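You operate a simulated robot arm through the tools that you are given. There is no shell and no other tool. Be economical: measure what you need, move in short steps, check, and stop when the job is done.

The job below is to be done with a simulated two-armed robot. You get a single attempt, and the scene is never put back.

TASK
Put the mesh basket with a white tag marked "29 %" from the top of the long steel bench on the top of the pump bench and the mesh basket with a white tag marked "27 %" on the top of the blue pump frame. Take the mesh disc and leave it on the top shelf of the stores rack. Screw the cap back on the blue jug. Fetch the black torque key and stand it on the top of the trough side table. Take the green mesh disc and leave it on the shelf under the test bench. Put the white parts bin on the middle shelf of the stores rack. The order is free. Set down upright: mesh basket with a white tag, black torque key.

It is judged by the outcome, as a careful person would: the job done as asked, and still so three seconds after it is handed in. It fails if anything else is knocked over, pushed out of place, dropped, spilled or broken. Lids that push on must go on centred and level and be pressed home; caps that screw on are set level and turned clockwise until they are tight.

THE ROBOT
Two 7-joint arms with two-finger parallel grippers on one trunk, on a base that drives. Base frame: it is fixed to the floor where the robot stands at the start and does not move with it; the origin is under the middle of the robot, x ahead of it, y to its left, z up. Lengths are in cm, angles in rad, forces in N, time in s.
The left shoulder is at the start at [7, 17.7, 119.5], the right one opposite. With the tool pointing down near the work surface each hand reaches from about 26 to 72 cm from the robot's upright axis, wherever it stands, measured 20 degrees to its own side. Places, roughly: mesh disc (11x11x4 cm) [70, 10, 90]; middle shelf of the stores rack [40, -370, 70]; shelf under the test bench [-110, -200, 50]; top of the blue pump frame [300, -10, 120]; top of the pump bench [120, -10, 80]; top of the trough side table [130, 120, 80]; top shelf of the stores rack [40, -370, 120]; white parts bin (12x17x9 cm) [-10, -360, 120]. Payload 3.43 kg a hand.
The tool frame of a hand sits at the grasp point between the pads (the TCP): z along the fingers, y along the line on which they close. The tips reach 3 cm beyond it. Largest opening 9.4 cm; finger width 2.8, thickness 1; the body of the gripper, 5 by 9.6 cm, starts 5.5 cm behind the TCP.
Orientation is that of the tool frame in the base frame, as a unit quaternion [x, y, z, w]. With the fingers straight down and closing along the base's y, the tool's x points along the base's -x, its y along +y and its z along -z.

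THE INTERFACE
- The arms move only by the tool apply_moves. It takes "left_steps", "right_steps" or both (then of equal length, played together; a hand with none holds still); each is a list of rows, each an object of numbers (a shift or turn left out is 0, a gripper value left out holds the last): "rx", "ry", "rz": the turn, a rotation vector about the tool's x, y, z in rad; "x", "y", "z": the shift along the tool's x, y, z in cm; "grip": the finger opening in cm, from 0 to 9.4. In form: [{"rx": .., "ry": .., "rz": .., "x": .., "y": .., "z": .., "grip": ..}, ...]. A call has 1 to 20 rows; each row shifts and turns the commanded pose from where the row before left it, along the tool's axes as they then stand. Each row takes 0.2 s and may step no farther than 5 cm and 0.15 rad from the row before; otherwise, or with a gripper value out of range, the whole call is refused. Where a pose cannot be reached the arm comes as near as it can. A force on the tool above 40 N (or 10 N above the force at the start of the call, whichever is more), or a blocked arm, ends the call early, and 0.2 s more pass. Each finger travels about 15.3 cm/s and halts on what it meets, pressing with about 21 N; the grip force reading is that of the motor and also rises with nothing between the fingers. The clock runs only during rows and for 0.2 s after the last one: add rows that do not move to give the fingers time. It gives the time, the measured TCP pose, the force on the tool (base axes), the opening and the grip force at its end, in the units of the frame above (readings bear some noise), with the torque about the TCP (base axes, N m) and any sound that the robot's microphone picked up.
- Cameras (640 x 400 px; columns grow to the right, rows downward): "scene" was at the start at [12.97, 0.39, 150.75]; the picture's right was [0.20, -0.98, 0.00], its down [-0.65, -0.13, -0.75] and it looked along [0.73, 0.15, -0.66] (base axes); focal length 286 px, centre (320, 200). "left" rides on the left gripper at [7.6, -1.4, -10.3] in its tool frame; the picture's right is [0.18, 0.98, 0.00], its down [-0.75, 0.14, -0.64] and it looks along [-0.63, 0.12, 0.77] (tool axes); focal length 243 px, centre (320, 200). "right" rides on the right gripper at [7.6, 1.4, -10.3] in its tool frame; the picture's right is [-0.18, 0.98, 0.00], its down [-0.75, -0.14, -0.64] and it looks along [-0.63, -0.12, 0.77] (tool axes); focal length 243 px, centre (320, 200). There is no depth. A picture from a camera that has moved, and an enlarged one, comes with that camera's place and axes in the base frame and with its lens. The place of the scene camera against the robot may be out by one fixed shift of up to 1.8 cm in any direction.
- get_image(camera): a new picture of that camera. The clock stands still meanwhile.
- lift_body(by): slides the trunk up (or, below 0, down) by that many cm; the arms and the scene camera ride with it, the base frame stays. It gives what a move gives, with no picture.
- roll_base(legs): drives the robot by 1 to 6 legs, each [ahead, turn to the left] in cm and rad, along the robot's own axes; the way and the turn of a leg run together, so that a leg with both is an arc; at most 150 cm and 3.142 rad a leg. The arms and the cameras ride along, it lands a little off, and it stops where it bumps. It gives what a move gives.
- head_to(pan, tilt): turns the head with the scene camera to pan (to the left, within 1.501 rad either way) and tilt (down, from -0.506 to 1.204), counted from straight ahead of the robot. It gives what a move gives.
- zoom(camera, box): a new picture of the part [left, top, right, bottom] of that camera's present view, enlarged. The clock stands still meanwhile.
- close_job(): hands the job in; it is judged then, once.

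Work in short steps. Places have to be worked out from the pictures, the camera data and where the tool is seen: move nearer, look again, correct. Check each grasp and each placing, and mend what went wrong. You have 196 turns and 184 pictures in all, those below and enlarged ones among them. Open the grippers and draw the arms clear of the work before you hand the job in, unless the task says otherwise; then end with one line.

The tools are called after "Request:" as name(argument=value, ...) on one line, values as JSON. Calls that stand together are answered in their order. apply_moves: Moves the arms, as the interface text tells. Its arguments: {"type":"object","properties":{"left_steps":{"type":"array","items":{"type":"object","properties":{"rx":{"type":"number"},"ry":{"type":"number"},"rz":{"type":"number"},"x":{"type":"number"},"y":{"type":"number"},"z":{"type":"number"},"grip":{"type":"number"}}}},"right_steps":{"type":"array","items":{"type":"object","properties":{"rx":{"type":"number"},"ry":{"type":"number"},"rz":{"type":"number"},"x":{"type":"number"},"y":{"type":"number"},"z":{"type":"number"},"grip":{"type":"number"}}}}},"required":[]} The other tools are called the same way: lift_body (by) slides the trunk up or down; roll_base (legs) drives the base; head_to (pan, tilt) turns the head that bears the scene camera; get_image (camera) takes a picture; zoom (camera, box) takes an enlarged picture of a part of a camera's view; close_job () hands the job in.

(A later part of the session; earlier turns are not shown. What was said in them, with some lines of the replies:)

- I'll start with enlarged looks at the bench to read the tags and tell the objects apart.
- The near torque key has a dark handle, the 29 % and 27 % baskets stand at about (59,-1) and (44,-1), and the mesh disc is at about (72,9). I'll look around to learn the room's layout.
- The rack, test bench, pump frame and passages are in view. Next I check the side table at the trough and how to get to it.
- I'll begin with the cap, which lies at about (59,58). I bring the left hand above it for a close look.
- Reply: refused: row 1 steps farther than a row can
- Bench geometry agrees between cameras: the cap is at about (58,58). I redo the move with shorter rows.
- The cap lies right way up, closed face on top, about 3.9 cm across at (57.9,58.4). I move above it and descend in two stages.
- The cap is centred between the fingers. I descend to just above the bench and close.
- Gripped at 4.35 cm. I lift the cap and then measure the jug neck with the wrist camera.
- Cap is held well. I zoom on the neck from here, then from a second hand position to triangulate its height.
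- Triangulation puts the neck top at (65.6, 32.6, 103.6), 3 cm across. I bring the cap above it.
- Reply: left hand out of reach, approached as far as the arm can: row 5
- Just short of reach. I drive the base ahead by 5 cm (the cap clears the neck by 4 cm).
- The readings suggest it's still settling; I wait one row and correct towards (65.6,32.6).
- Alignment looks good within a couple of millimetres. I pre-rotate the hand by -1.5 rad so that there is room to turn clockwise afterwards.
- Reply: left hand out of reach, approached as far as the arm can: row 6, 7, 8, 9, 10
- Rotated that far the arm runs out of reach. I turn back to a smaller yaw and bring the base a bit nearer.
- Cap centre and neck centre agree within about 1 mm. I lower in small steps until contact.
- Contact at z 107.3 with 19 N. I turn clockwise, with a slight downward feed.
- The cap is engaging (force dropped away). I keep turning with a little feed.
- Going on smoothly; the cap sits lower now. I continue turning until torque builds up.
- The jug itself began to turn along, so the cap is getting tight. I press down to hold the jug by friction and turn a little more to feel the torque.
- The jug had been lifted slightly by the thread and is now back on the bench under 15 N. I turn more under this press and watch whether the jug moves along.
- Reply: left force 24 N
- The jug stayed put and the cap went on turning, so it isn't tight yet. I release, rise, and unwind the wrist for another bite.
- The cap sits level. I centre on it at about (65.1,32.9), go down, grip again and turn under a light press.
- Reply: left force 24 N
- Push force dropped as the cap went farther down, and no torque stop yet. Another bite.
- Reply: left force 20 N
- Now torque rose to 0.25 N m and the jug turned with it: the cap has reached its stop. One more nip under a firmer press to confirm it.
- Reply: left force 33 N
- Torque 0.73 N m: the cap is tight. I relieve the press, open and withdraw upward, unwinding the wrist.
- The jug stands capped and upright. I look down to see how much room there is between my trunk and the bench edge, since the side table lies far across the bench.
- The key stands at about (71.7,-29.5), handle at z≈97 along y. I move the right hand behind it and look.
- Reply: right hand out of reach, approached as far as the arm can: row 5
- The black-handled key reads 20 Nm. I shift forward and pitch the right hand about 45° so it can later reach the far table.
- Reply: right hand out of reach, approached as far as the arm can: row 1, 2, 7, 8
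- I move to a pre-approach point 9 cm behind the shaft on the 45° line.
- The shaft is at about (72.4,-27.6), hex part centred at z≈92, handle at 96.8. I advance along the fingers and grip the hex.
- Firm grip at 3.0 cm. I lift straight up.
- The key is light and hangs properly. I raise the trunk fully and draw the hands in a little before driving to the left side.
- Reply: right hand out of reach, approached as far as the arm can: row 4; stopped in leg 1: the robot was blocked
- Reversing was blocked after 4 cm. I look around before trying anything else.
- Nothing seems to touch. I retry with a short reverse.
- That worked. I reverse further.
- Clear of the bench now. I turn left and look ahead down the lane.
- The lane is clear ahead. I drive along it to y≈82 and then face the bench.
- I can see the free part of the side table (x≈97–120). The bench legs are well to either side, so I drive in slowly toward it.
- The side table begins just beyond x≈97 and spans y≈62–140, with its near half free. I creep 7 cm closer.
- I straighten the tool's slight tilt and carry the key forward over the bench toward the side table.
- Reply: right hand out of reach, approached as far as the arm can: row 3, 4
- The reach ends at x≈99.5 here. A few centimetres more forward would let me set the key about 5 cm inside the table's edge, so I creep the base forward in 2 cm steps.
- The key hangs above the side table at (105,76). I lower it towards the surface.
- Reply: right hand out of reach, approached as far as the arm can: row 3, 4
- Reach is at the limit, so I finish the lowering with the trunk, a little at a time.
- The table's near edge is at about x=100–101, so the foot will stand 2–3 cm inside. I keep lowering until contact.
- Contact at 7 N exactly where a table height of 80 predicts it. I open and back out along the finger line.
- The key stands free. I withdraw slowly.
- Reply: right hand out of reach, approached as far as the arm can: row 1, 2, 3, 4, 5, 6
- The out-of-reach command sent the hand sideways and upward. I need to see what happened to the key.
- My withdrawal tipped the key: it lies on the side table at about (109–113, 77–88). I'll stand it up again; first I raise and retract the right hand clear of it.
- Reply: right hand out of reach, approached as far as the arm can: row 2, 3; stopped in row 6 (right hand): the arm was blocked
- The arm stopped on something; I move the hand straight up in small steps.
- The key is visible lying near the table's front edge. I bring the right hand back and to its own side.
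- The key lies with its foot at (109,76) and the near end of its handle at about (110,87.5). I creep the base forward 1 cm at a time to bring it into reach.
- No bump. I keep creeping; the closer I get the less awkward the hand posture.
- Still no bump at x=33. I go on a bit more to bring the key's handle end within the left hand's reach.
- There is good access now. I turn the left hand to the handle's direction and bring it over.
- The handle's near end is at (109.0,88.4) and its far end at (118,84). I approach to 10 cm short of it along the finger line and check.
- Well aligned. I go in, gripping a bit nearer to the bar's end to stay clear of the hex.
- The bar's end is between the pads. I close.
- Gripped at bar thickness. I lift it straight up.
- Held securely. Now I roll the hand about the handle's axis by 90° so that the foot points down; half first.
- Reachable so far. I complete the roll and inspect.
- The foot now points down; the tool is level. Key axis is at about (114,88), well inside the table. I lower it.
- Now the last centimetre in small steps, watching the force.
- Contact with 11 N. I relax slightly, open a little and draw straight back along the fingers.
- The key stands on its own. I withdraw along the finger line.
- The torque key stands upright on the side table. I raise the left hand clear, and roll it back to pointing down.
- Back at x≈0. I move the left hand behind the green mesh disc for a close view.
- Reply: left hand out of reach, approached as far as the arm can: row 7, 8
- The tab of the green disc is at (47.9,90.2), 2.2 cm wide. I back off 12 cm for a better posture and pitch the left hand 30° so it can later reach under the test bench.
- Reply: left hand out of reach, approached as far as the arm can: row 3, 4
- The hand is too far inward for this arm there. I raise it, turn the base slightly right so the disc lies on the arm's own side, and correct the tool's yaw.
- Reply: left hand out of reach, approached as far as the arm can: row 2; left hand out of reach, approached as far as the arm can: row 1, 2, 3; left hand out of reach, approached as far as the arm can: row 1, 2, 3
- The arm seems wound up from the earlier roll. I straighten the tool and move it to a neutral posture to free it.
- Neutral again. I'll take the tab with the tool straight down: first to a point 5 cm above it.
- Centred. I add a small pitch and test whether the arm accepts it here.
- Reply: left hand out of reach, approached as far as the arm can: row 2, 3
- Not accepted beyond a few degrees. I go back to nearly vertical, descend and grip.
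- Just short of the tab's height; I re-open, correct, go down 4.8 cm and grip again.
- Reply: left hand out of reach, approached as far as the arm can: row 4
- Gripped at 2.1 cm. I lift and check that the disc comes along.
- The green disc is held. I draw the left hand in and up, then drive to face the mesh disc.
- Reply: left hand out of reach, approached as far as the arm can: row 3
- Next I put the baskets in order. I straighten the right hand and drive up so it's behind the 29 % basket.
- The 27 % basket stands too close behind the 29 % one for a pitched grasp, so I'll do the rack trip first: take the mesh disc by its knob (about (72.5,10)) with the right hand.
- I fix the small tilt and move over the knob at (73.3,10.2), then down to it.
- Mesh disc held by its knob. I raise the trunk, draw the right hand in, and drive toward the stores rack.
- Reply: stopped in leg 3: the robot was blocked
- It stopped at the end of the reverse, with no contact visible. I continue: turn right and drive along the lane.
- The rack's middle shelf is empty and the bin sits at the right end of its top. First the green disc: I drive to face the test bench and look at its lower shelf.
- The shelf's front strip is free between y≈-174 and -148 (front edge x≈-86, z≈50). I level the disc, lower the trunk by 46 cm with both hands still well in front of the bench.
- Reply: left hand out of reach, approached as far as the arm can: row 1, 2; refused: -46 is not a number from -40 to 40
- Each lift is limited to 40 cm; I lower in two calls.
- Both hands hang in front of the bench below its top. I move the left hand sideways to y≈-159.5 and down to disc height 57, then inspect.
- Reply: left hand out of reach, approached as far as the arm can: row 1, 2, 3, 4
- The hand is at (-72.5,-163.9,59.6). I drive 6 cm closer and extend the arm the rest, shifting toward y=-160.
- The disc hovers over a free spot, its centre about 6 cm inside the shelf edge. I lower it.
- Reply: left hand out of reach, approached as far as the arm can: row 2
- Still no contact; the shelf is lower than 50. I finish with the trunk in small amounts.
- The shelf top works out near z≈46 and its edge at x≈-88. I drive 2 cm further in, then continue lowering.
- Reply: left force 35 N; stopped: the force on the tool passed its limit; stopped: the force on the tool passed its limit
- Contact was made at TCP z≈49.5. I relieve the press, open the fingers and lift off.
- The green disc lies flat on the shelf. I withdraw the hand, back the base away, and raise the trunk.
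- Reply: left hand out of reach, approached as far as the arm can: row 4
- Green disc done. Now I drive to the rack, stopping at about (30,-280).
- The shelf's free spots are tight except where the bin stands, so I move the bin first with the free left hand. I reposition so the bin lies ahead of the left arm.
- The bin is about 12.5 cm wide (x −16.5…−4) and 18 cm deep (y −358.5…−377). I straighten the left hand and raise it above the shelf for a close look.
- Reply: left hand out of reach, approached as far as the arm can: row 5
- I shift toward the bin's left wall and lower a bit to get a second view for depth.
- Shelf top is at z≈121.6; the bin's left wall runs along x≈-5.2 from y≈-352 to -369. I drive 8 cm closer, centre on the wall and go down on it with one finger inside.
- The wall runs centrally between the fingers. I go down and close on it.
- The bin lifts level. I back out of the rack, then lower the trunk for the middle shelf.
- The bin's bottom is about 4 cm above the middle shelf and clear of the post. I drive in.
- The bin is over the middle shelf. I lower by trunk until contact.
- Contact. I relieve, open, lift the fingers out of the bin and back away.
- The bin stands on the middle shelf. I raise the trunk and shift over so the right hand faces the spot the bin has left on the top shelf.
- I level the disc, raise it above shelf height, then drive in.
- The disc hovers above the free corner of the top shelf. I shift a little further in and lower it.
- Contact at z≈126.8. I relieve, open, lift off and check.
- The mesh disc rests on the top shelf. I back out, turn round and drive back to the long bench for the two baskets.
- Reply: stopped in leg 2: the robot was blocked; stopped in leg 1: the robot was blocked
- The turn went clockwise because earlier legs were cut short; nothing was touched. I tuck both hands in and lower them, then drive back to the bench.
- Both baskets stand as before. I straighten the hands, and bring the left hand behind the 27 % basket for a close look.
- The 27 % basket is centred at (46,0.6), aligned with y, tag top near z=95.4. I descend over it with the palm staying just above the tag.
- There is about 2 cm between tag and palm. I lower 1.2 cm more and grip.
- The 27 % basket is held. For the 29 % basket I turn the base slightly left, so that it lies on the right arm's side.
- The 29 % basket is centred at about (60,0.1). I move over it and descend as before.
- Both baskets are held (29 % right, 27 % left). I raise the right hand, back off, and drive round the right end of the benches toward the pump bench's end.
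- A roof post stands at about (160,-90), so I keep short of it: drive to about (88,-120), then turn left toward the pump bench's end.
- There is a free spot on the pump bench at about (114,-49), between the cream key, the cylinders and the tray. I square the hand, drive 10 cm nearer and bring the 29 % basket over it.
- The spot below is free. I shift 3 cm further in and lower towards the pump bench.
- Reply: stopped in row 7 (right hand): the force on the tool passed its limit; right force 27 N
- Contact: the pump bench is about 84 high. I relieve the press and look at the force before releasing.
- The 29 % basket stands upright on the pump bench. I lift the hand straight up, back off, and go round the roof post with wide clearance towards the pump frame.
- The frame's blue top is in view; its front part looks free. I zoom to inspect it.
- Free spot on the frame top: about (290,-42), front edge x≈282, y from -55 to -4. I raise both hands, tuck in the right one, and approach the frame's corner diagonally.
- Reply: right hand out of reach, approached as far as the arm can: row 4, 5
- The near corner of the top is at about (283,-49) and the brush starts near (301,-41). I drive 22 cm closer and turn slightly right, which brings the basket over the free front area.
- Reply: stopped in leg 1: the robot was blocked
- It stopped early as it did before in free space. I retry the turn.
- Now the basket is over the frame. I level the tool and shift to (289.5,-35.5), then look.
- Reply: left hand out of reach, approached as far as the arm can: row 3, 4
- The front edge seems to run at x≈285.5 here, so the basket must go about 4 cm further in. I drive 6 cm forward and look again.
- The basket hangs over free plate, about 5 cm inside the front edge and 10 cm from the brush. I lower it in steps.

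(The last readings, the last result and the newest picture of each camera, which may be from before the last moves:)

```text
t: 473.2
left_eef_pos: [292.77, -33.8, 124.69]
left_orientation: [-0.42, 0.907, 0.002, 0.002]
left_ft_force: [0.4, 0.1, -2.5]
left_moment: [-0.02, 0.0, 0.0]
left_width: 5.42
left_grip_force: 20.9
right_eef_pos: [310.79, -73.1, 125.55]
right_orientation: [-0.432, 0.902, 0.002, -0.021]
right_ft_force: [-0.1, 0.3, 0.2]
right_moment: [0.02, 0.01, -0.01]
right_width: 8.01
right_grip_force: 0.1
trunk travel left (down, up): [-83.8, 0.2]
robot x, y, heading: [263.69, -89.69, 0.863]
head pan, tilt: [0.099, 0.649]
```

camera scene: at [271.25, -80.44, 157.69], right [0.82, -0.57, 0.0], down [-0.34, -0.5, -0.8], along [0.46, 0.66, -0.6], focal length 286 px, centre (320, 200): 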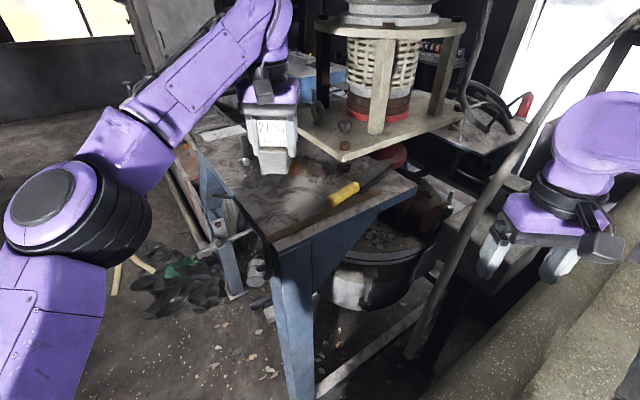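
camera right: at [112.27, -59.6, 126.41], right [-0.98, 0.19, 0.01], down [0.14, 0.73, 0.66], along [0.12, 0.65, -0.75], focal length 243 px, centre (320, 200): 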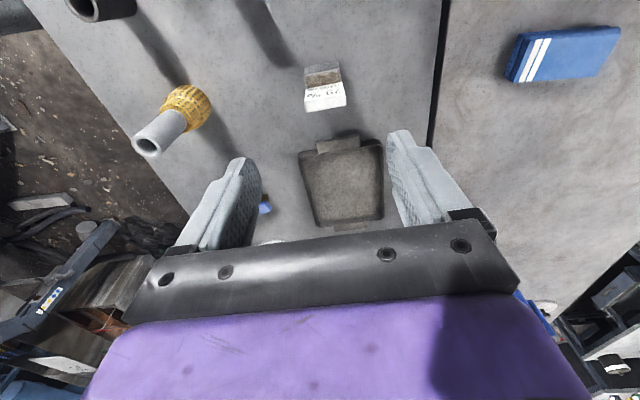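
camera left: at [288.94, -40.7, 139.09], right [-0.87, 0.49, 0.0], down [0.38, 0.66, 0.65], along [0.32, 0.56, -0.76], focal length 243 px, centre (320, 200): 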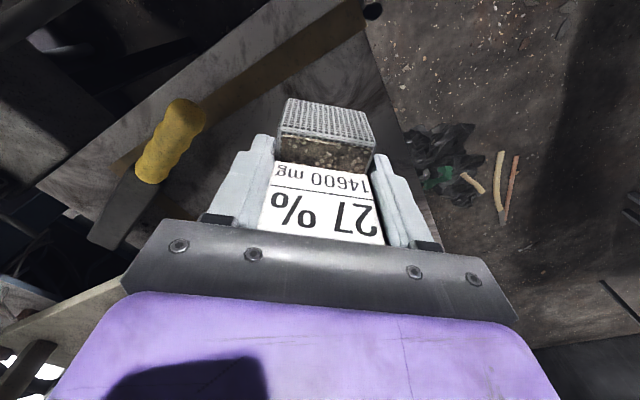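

Still no contact; I keep going in small steps.

Request:
apply_moves(left_steps=[{"z": 0.4}, {"z": 0.4}, {}])

Request:
apply_moves(left_steps=[{"z": 0.4}, {"z": 0.3}, {}])

Request:
apply_moves(left_steps=[{"z": 0.3}, {"z": 0.3}, {}])

Request:
get_image(camera="left")

```text
t: 474.0
left_eef_pos: [292.85, -33.84, 123.91]
left_orientation: [-0.421, 0.907, 0.001, 0.003]
left_ft_force: [0.5, -0.4, -1.4]
left_moment: [-0.03, -0.03, 0.01]
left_width: 5.39
left_grip_force: 21.0
right_eef_pos: [310.77, -72.99, 125.44]
right_orientation: [-0.431, 0.902, 0.002, -0.021]
right_ft_force: [-1.1, 0.5, -0.2]
right_moment: [-0.02, -0.02, -0.01]
right_width: 8.01
right_grip_force: 0.0
trunk travel left (down, up): [-83.8, 0.2]
robot x, y, heading: [263.54, -89.79, 0.859]
head pan, tilt: [0.099, 0.649]
```

```text
t: 474.8
left_eef_pos: [292.77, -33.84, 123.22]
left_orientation: [-0.421, 0.907, 0.001, 0.002]
left_ft_force: [-0.4, 0.0, -1.6]
left_moment: [0.01, 0.0, 0.03]
left_width: 5.38
left_grip_force: 20.9
right_eef_pos: [310.7, -73.01, 125.55]
right_orientation: [-0.432, 0.902, 0.003, -0.022]
right_ft_force: [0.9, 1.1, -0.4]
right_moment: [0.0, 0.03, -0.01]
right_width: 8.02
right_grip_force: 0.1
trunk travel left (down, up): [-83.8, 0.2]
robot x, y, heading: [263.61, -89.94, 0.864]
head pan, tilt: [0.099, 0.649]
```

```text
t: 475.6
left_eef_pos: [292.72, -33.92, 122.68]
left_orientation: [-0.421, 0.907, 0.001, 0.002]
left_ft_force: [0.5, 0.1, -2.7]
left_moment: [-0.01, 0.04, 0.01]
left_width: 5.4
left_grip_force: 20.8
right_eef_pos: [310.79, -73.03, 125.51]
right_orientation: [-0.432, 0.901, 0.002, -0.022]
right_ft_force: [-0.3, -1.4, -0.1]
right_moment: [0.0, 0.0, 0.04]
right_width: 8.01
right_grip_force: 0.1
trunk travel left (down, up): [-83.8, 0.2]
robot x, y, heading: [263.49, -89.61, 0.861]
head pan, tilt: [0.099, 0.649]
```

```text
11 pictures are left
camera left: at [289.02, -40.55, 132.9], right [-0.87, 0.49, 0.0], down [0.38, 0.66, 0.65], along [0.32, 0.56, -0.76], focal length 243 px, centre (320, 200)
```

left: 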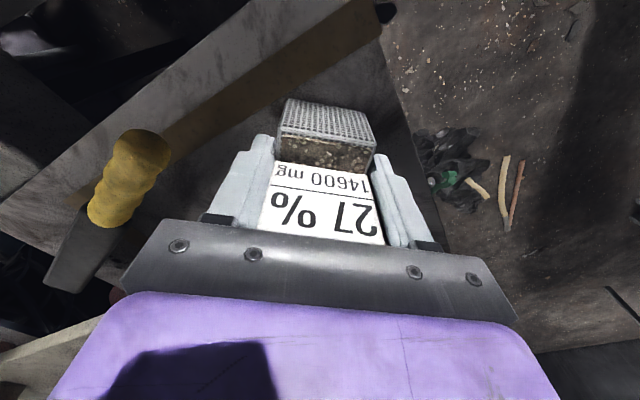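

The plate is within a centimetre. I continue with smaller steps.

Request:
apply_moves(left_steps=[{"z": 0.3}, {"z": 0.3}, {}])

Request:
apply_moves(left_steps=[{"z": 0.3}, {"z": 0.3}, {}])

Request:
apply_moves(left_steps=[{"z": 0.3}, {"z": 0.3}, {}])

Request:
apply_moves(left_steps=[{"z": 0.3}, {"z": 0.3}, {}])

```text
t: 476.4
left_eef_pos: [292.79, -33.79, 121.95]
left_orientation: [-0.421, 0.907, 0.001, 0.002]
left_ft_force: [-0.3, 0.1, -2.4]
left_moment: [-0.01, -0.01, -0.01]
left_width: 5.36
left_grip_force: 20.9
right_eef_pos: [310.68, -73.13, 125.47]
right_orientation: [-0.431, 0.902, 0.002, -0.022]
right_ft_force: [0.7, -0.1, -0.4]
right_moment: [0.0, -0.01, 0.0]
right_width: 8.01
right_grip_force: 0.1
trunk travel left (down, up): [-83.8, 0.2]
robot x, y, heading: [263.62, -89.73, 0.866]
head pan, tilt: [0.099, 0.649]
```

```text
t: 477.2
left_eef_pos: [292.8, -33.75, 121.32]
left_orientation: [-0.421, 0.907, 0.001, 0.003]
left_ft_force: [0.5, -0.3, -2.4]
left_moment: [-0.02, 0.0, 0.01]
left_width: 5.39
left_grip_force: 20.7
right_eef_pos: [310.72, -73.09, 125.46]
right_orientation: [-0.432, 0.902, 0.003, -0.022]
right_ft_force: [0.0, -0.7, 0.0]
right_moment: [0.0, -0.01, 0.0]
right_width: 7.99
right_grip_force: 0.1
trunk travel left (down, up): [-83.8, 0.2]
robot x, y, heading: [263.71, -89.86, 0.865]
head pan, tilt: [0.099, 0.649]
```

```text
t: 478.0
left_eef_pos: [292.83, -33.76, 120.91]
left_orientation: [-0.422, 0.907, 0.001, 0.002]
left_ft_force: [0.5, 0.4, -2.6]
left_moment: [-0.02, 0.01, -0.01]
left_width: 5.39
left_grip_force: 20.9
right_eef_pos: [310.74, -73.07, 125.51]
right_orientation: [-0.431, 0.902, 0.002, -0.021]
right_ft_force: [-0.4, 0.2, -0.3]
right_moment: [0.02, -0.01, -0.02]
right_width: 7.99
right_grip_force: 0.1
trunk travel left (down, up): [-83.8, 0.2]
robot x, y, heading: [263.68, -89.85, 0.868]
head pan, tilt: [0.099, 0.649]
```

```text
t: 478.8
left_eef_pos: [292.71, -33.99, 120.37]
left_orientation: [-0.421, 0.907, 0.002, 0.003]
left_ft_force: [2.2, 5.9, 21.7]
left_moment: [-0.1, 0.31, -0.05]
left_width: 5.41
left_grip_force: 21.1
right_eef_pos: [310.68, -73.18, 125.59]
right_orientation: [-0.431, 0.902, 0.003, -0.021]
right_ft_force: [-0.6, 1.0, -0.1]
right_moment: [-0.01, 0.0, 0.01]
right_width: 7.99
right_grip_force: 0.2
trunk travel left (down, up): [-83.8, 0.2]
robot x, y, heading: [263.27, -89.69, 0.86]
head pan, tilt: [0.099, 0.649]
```

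Contact (plate at about z=115). I relieve the press, open and check before lifting.

Request:
apply_moves(left_steps=[{"z": -0.3}, {}, {"grip": 6.4}, {"grip": 7.6}, {}, {}])

Request:
get_image(camera="left")

```text
t: 480.2
left_eef_pos: [292.79, -33.95, 120.63]
left_orientation: [-0.421, 0.907, 0.001, 0.002]
left_ft_force: [-0.6, 0.5, 0.9]
left_moment: [0.03, -0.03, 0.01]
left_width: 7.6
left_grip_force: 0.1
right_eef_pos: [310.62, -73.19, 125.61]
right_orientation: [-0.432, 0.902, 0.002, -0.021]
right_ft_force: [-0.3, -0.8, -0.1]
right_moment: [-0.02, 0.02, -0.05]
right_width: 7.99
right_grip_force: 0.0
trunk travel left (down, up): [-83.8, 0.2]
robot x, y, heading: [263.61, -89.8, 0.862]
head pan, tilt: [0.099, 0.649]
```

```text
10 pictures are left
camera left: at [289.01, -40.58, 130.85], right [-0.87, 0.49, 0.0], down [0.38, 0.66, 0.65], along [0.32, 0.56, -0.76], focal length 243 px, centre (320, 200)
```

left: 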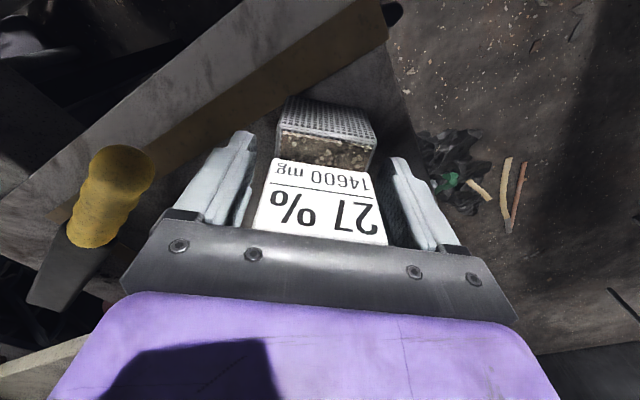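

The basket stands on the plate by itself. I lift the hand straight up, then check.

Request:
apply_moves(left_steps=[{"z": -2}, {"z": -3}, {"z": -4}, {"z": -4}, {"z": -3}, {}])

Request:
get_image(camera="left")

Request:
zoom(camera="scene", box=[180, 100, 440, 280])

```text
t: 481.6
left_eef_pos: [292.68, -34.18, 136.65]
left_orientation: [-0.421, 0.907, 0.002, 0.004]
left_ft_force: [0.0, -0.3, 0.2]
left_moment: [-0.03, 0.02, -0.01]
left_width: 7.62
left_grip_force: 0.0
right_eef_pos: [310.75, -73.09, 125.65]
right_orientation: [-0.432, 0.902, 0.003, -0.022]
right_ft_force: [-0.4, 0.3, 0.5]
right_moment: [-0.01, 0.01, 0.0]
right_width: 8.01
right_grip_force: 0.0
trunk travel left (down, up): [-83.8, 0.2]
robot x, y, heading: [263.47, -89.62, 0.863]
head pan, tilt: [0.099, 0.649]
```

```text
9 pictures are left
camera left: at [288.9, -40.9, 146.93], right [-0.87, 0.49, 0.0], down [0.38, 0.66, 0.65], along [0.32, 0.56, -0.76], focal length 243 px, centre (320, 200)
```

left: 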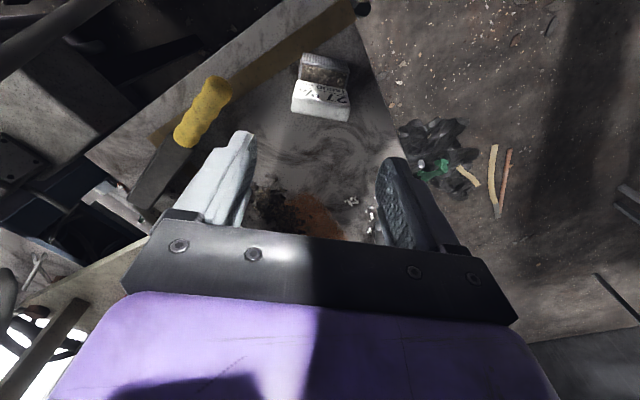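

```text
2.22 times, centred on (310, 190) of scene
camera zoom: at [271.53, -80.15, 157.65], right [0.82, -0.57, 0.0], down [-0.35, -0.5, -0.8], along [0.45, 0.65, -0.6], focal length 635 px, centre (342, 222)
```

zoom: 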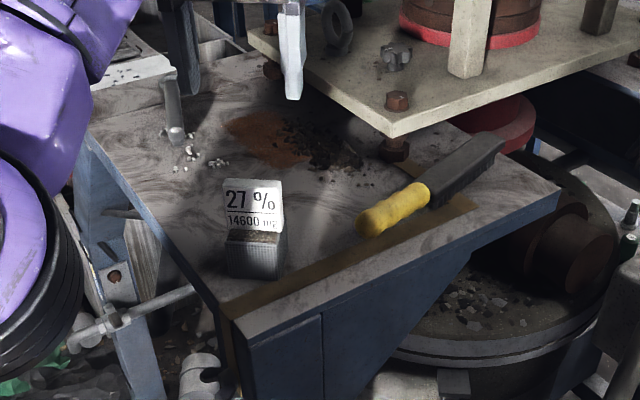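

The 27 % basket stands upright on the frame top. I back the robot clear.

Request:
roll_base(legs=[[-8, 0], [-8, 0], [-8, 0]])

Request:
apply_moves(left_steps=[{"grip": 9}, {"grip": 9}, {}], right_steps=[{"grip": 9}, {"grip": 9}, {}])

Request:
get_image(camera="scene")

```text
t: 484.0
left_eef_pos: [278.0, -51.06, 135.63]
left_orientation: [-0.422, 0.907, -0.003, -0.002]
left_ft_force: [1.7, 0.8, -0.9]
left_moment: [-0.09, 0.03, 0.01]
left_width: 7.61
left_grip_force: 0.0
right_eef_pos: [295.88, -90.21, 125.07]
right_orientation: [-0.433, 0.901, 0.0, -0.026]
right_ft_force: [1.0, 1.5, -0.3]
right_moment: [-0.08, 0.06, -0.01]
right_width: 8.01
right_grip_force: 0.1
trunk travel left (down, up): [-83.8, 0.2]
robot x, y, heading: [247.98, -107.82, 0.865]
head pan, tilt: [0.099, 0.649]
```

```text
t: 484.8
left_eef_pos: [277.53, -51.74, 136.03]
left_orientation: [-0.422, 0.907, 0.0, -0.001]
left_ft_force: [-0.4, 0.1, -0.2]
left_moment: [-0.07, 0.07, 0.03]
left_width: 8.98
left_grip_force: 0.0
right_eef_pos: [295.48, -90.72, 125.41]
right_orientation: [-0.433, 0.901, 0.003, -0.023]
right_ft_force: [-0.2, -0.4, 0.2]
right_moment: [-0.05, 0.04, 0.0]
right_width: 9.0
right_grip_force: 0.1
trunk travel left (down, up): [-83.8, 0.2]
robot x, y, heading: [247.87, -108.19, 0.866]
head pan, tilt: [0.099, 0.649]
```

```text
7 pictures are left
camera scene: at [256.42, -97.78, 157.56], right [0.82, -0.57, 0.0], down [-0.35, -0.5, -0.79], along [0.45, 0.65, -0.61], focal length 286 px, centre (320, 200)
```

scene: 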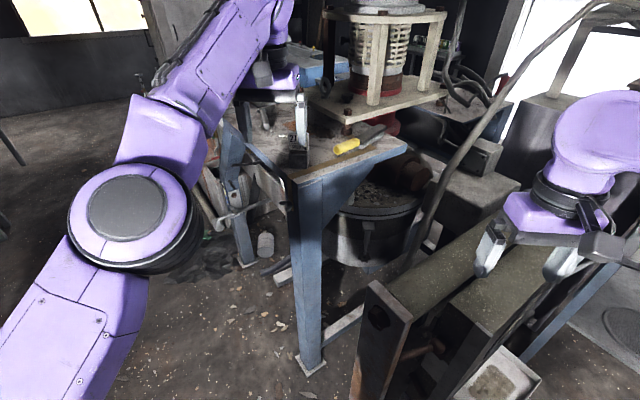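

All seven placements are done, both grippers are open, and the arms are clear of the work. I hand the job in.

Request:
close_job()

```text
The job is handed in.
```

The job is handed in: all seven tasks were completed, and each object was seen in place when I released it. The torque key tipped over on the side table during release, and I stood it up again. Tightening the cap also turned the blue jug about a quarter turn on the bench.
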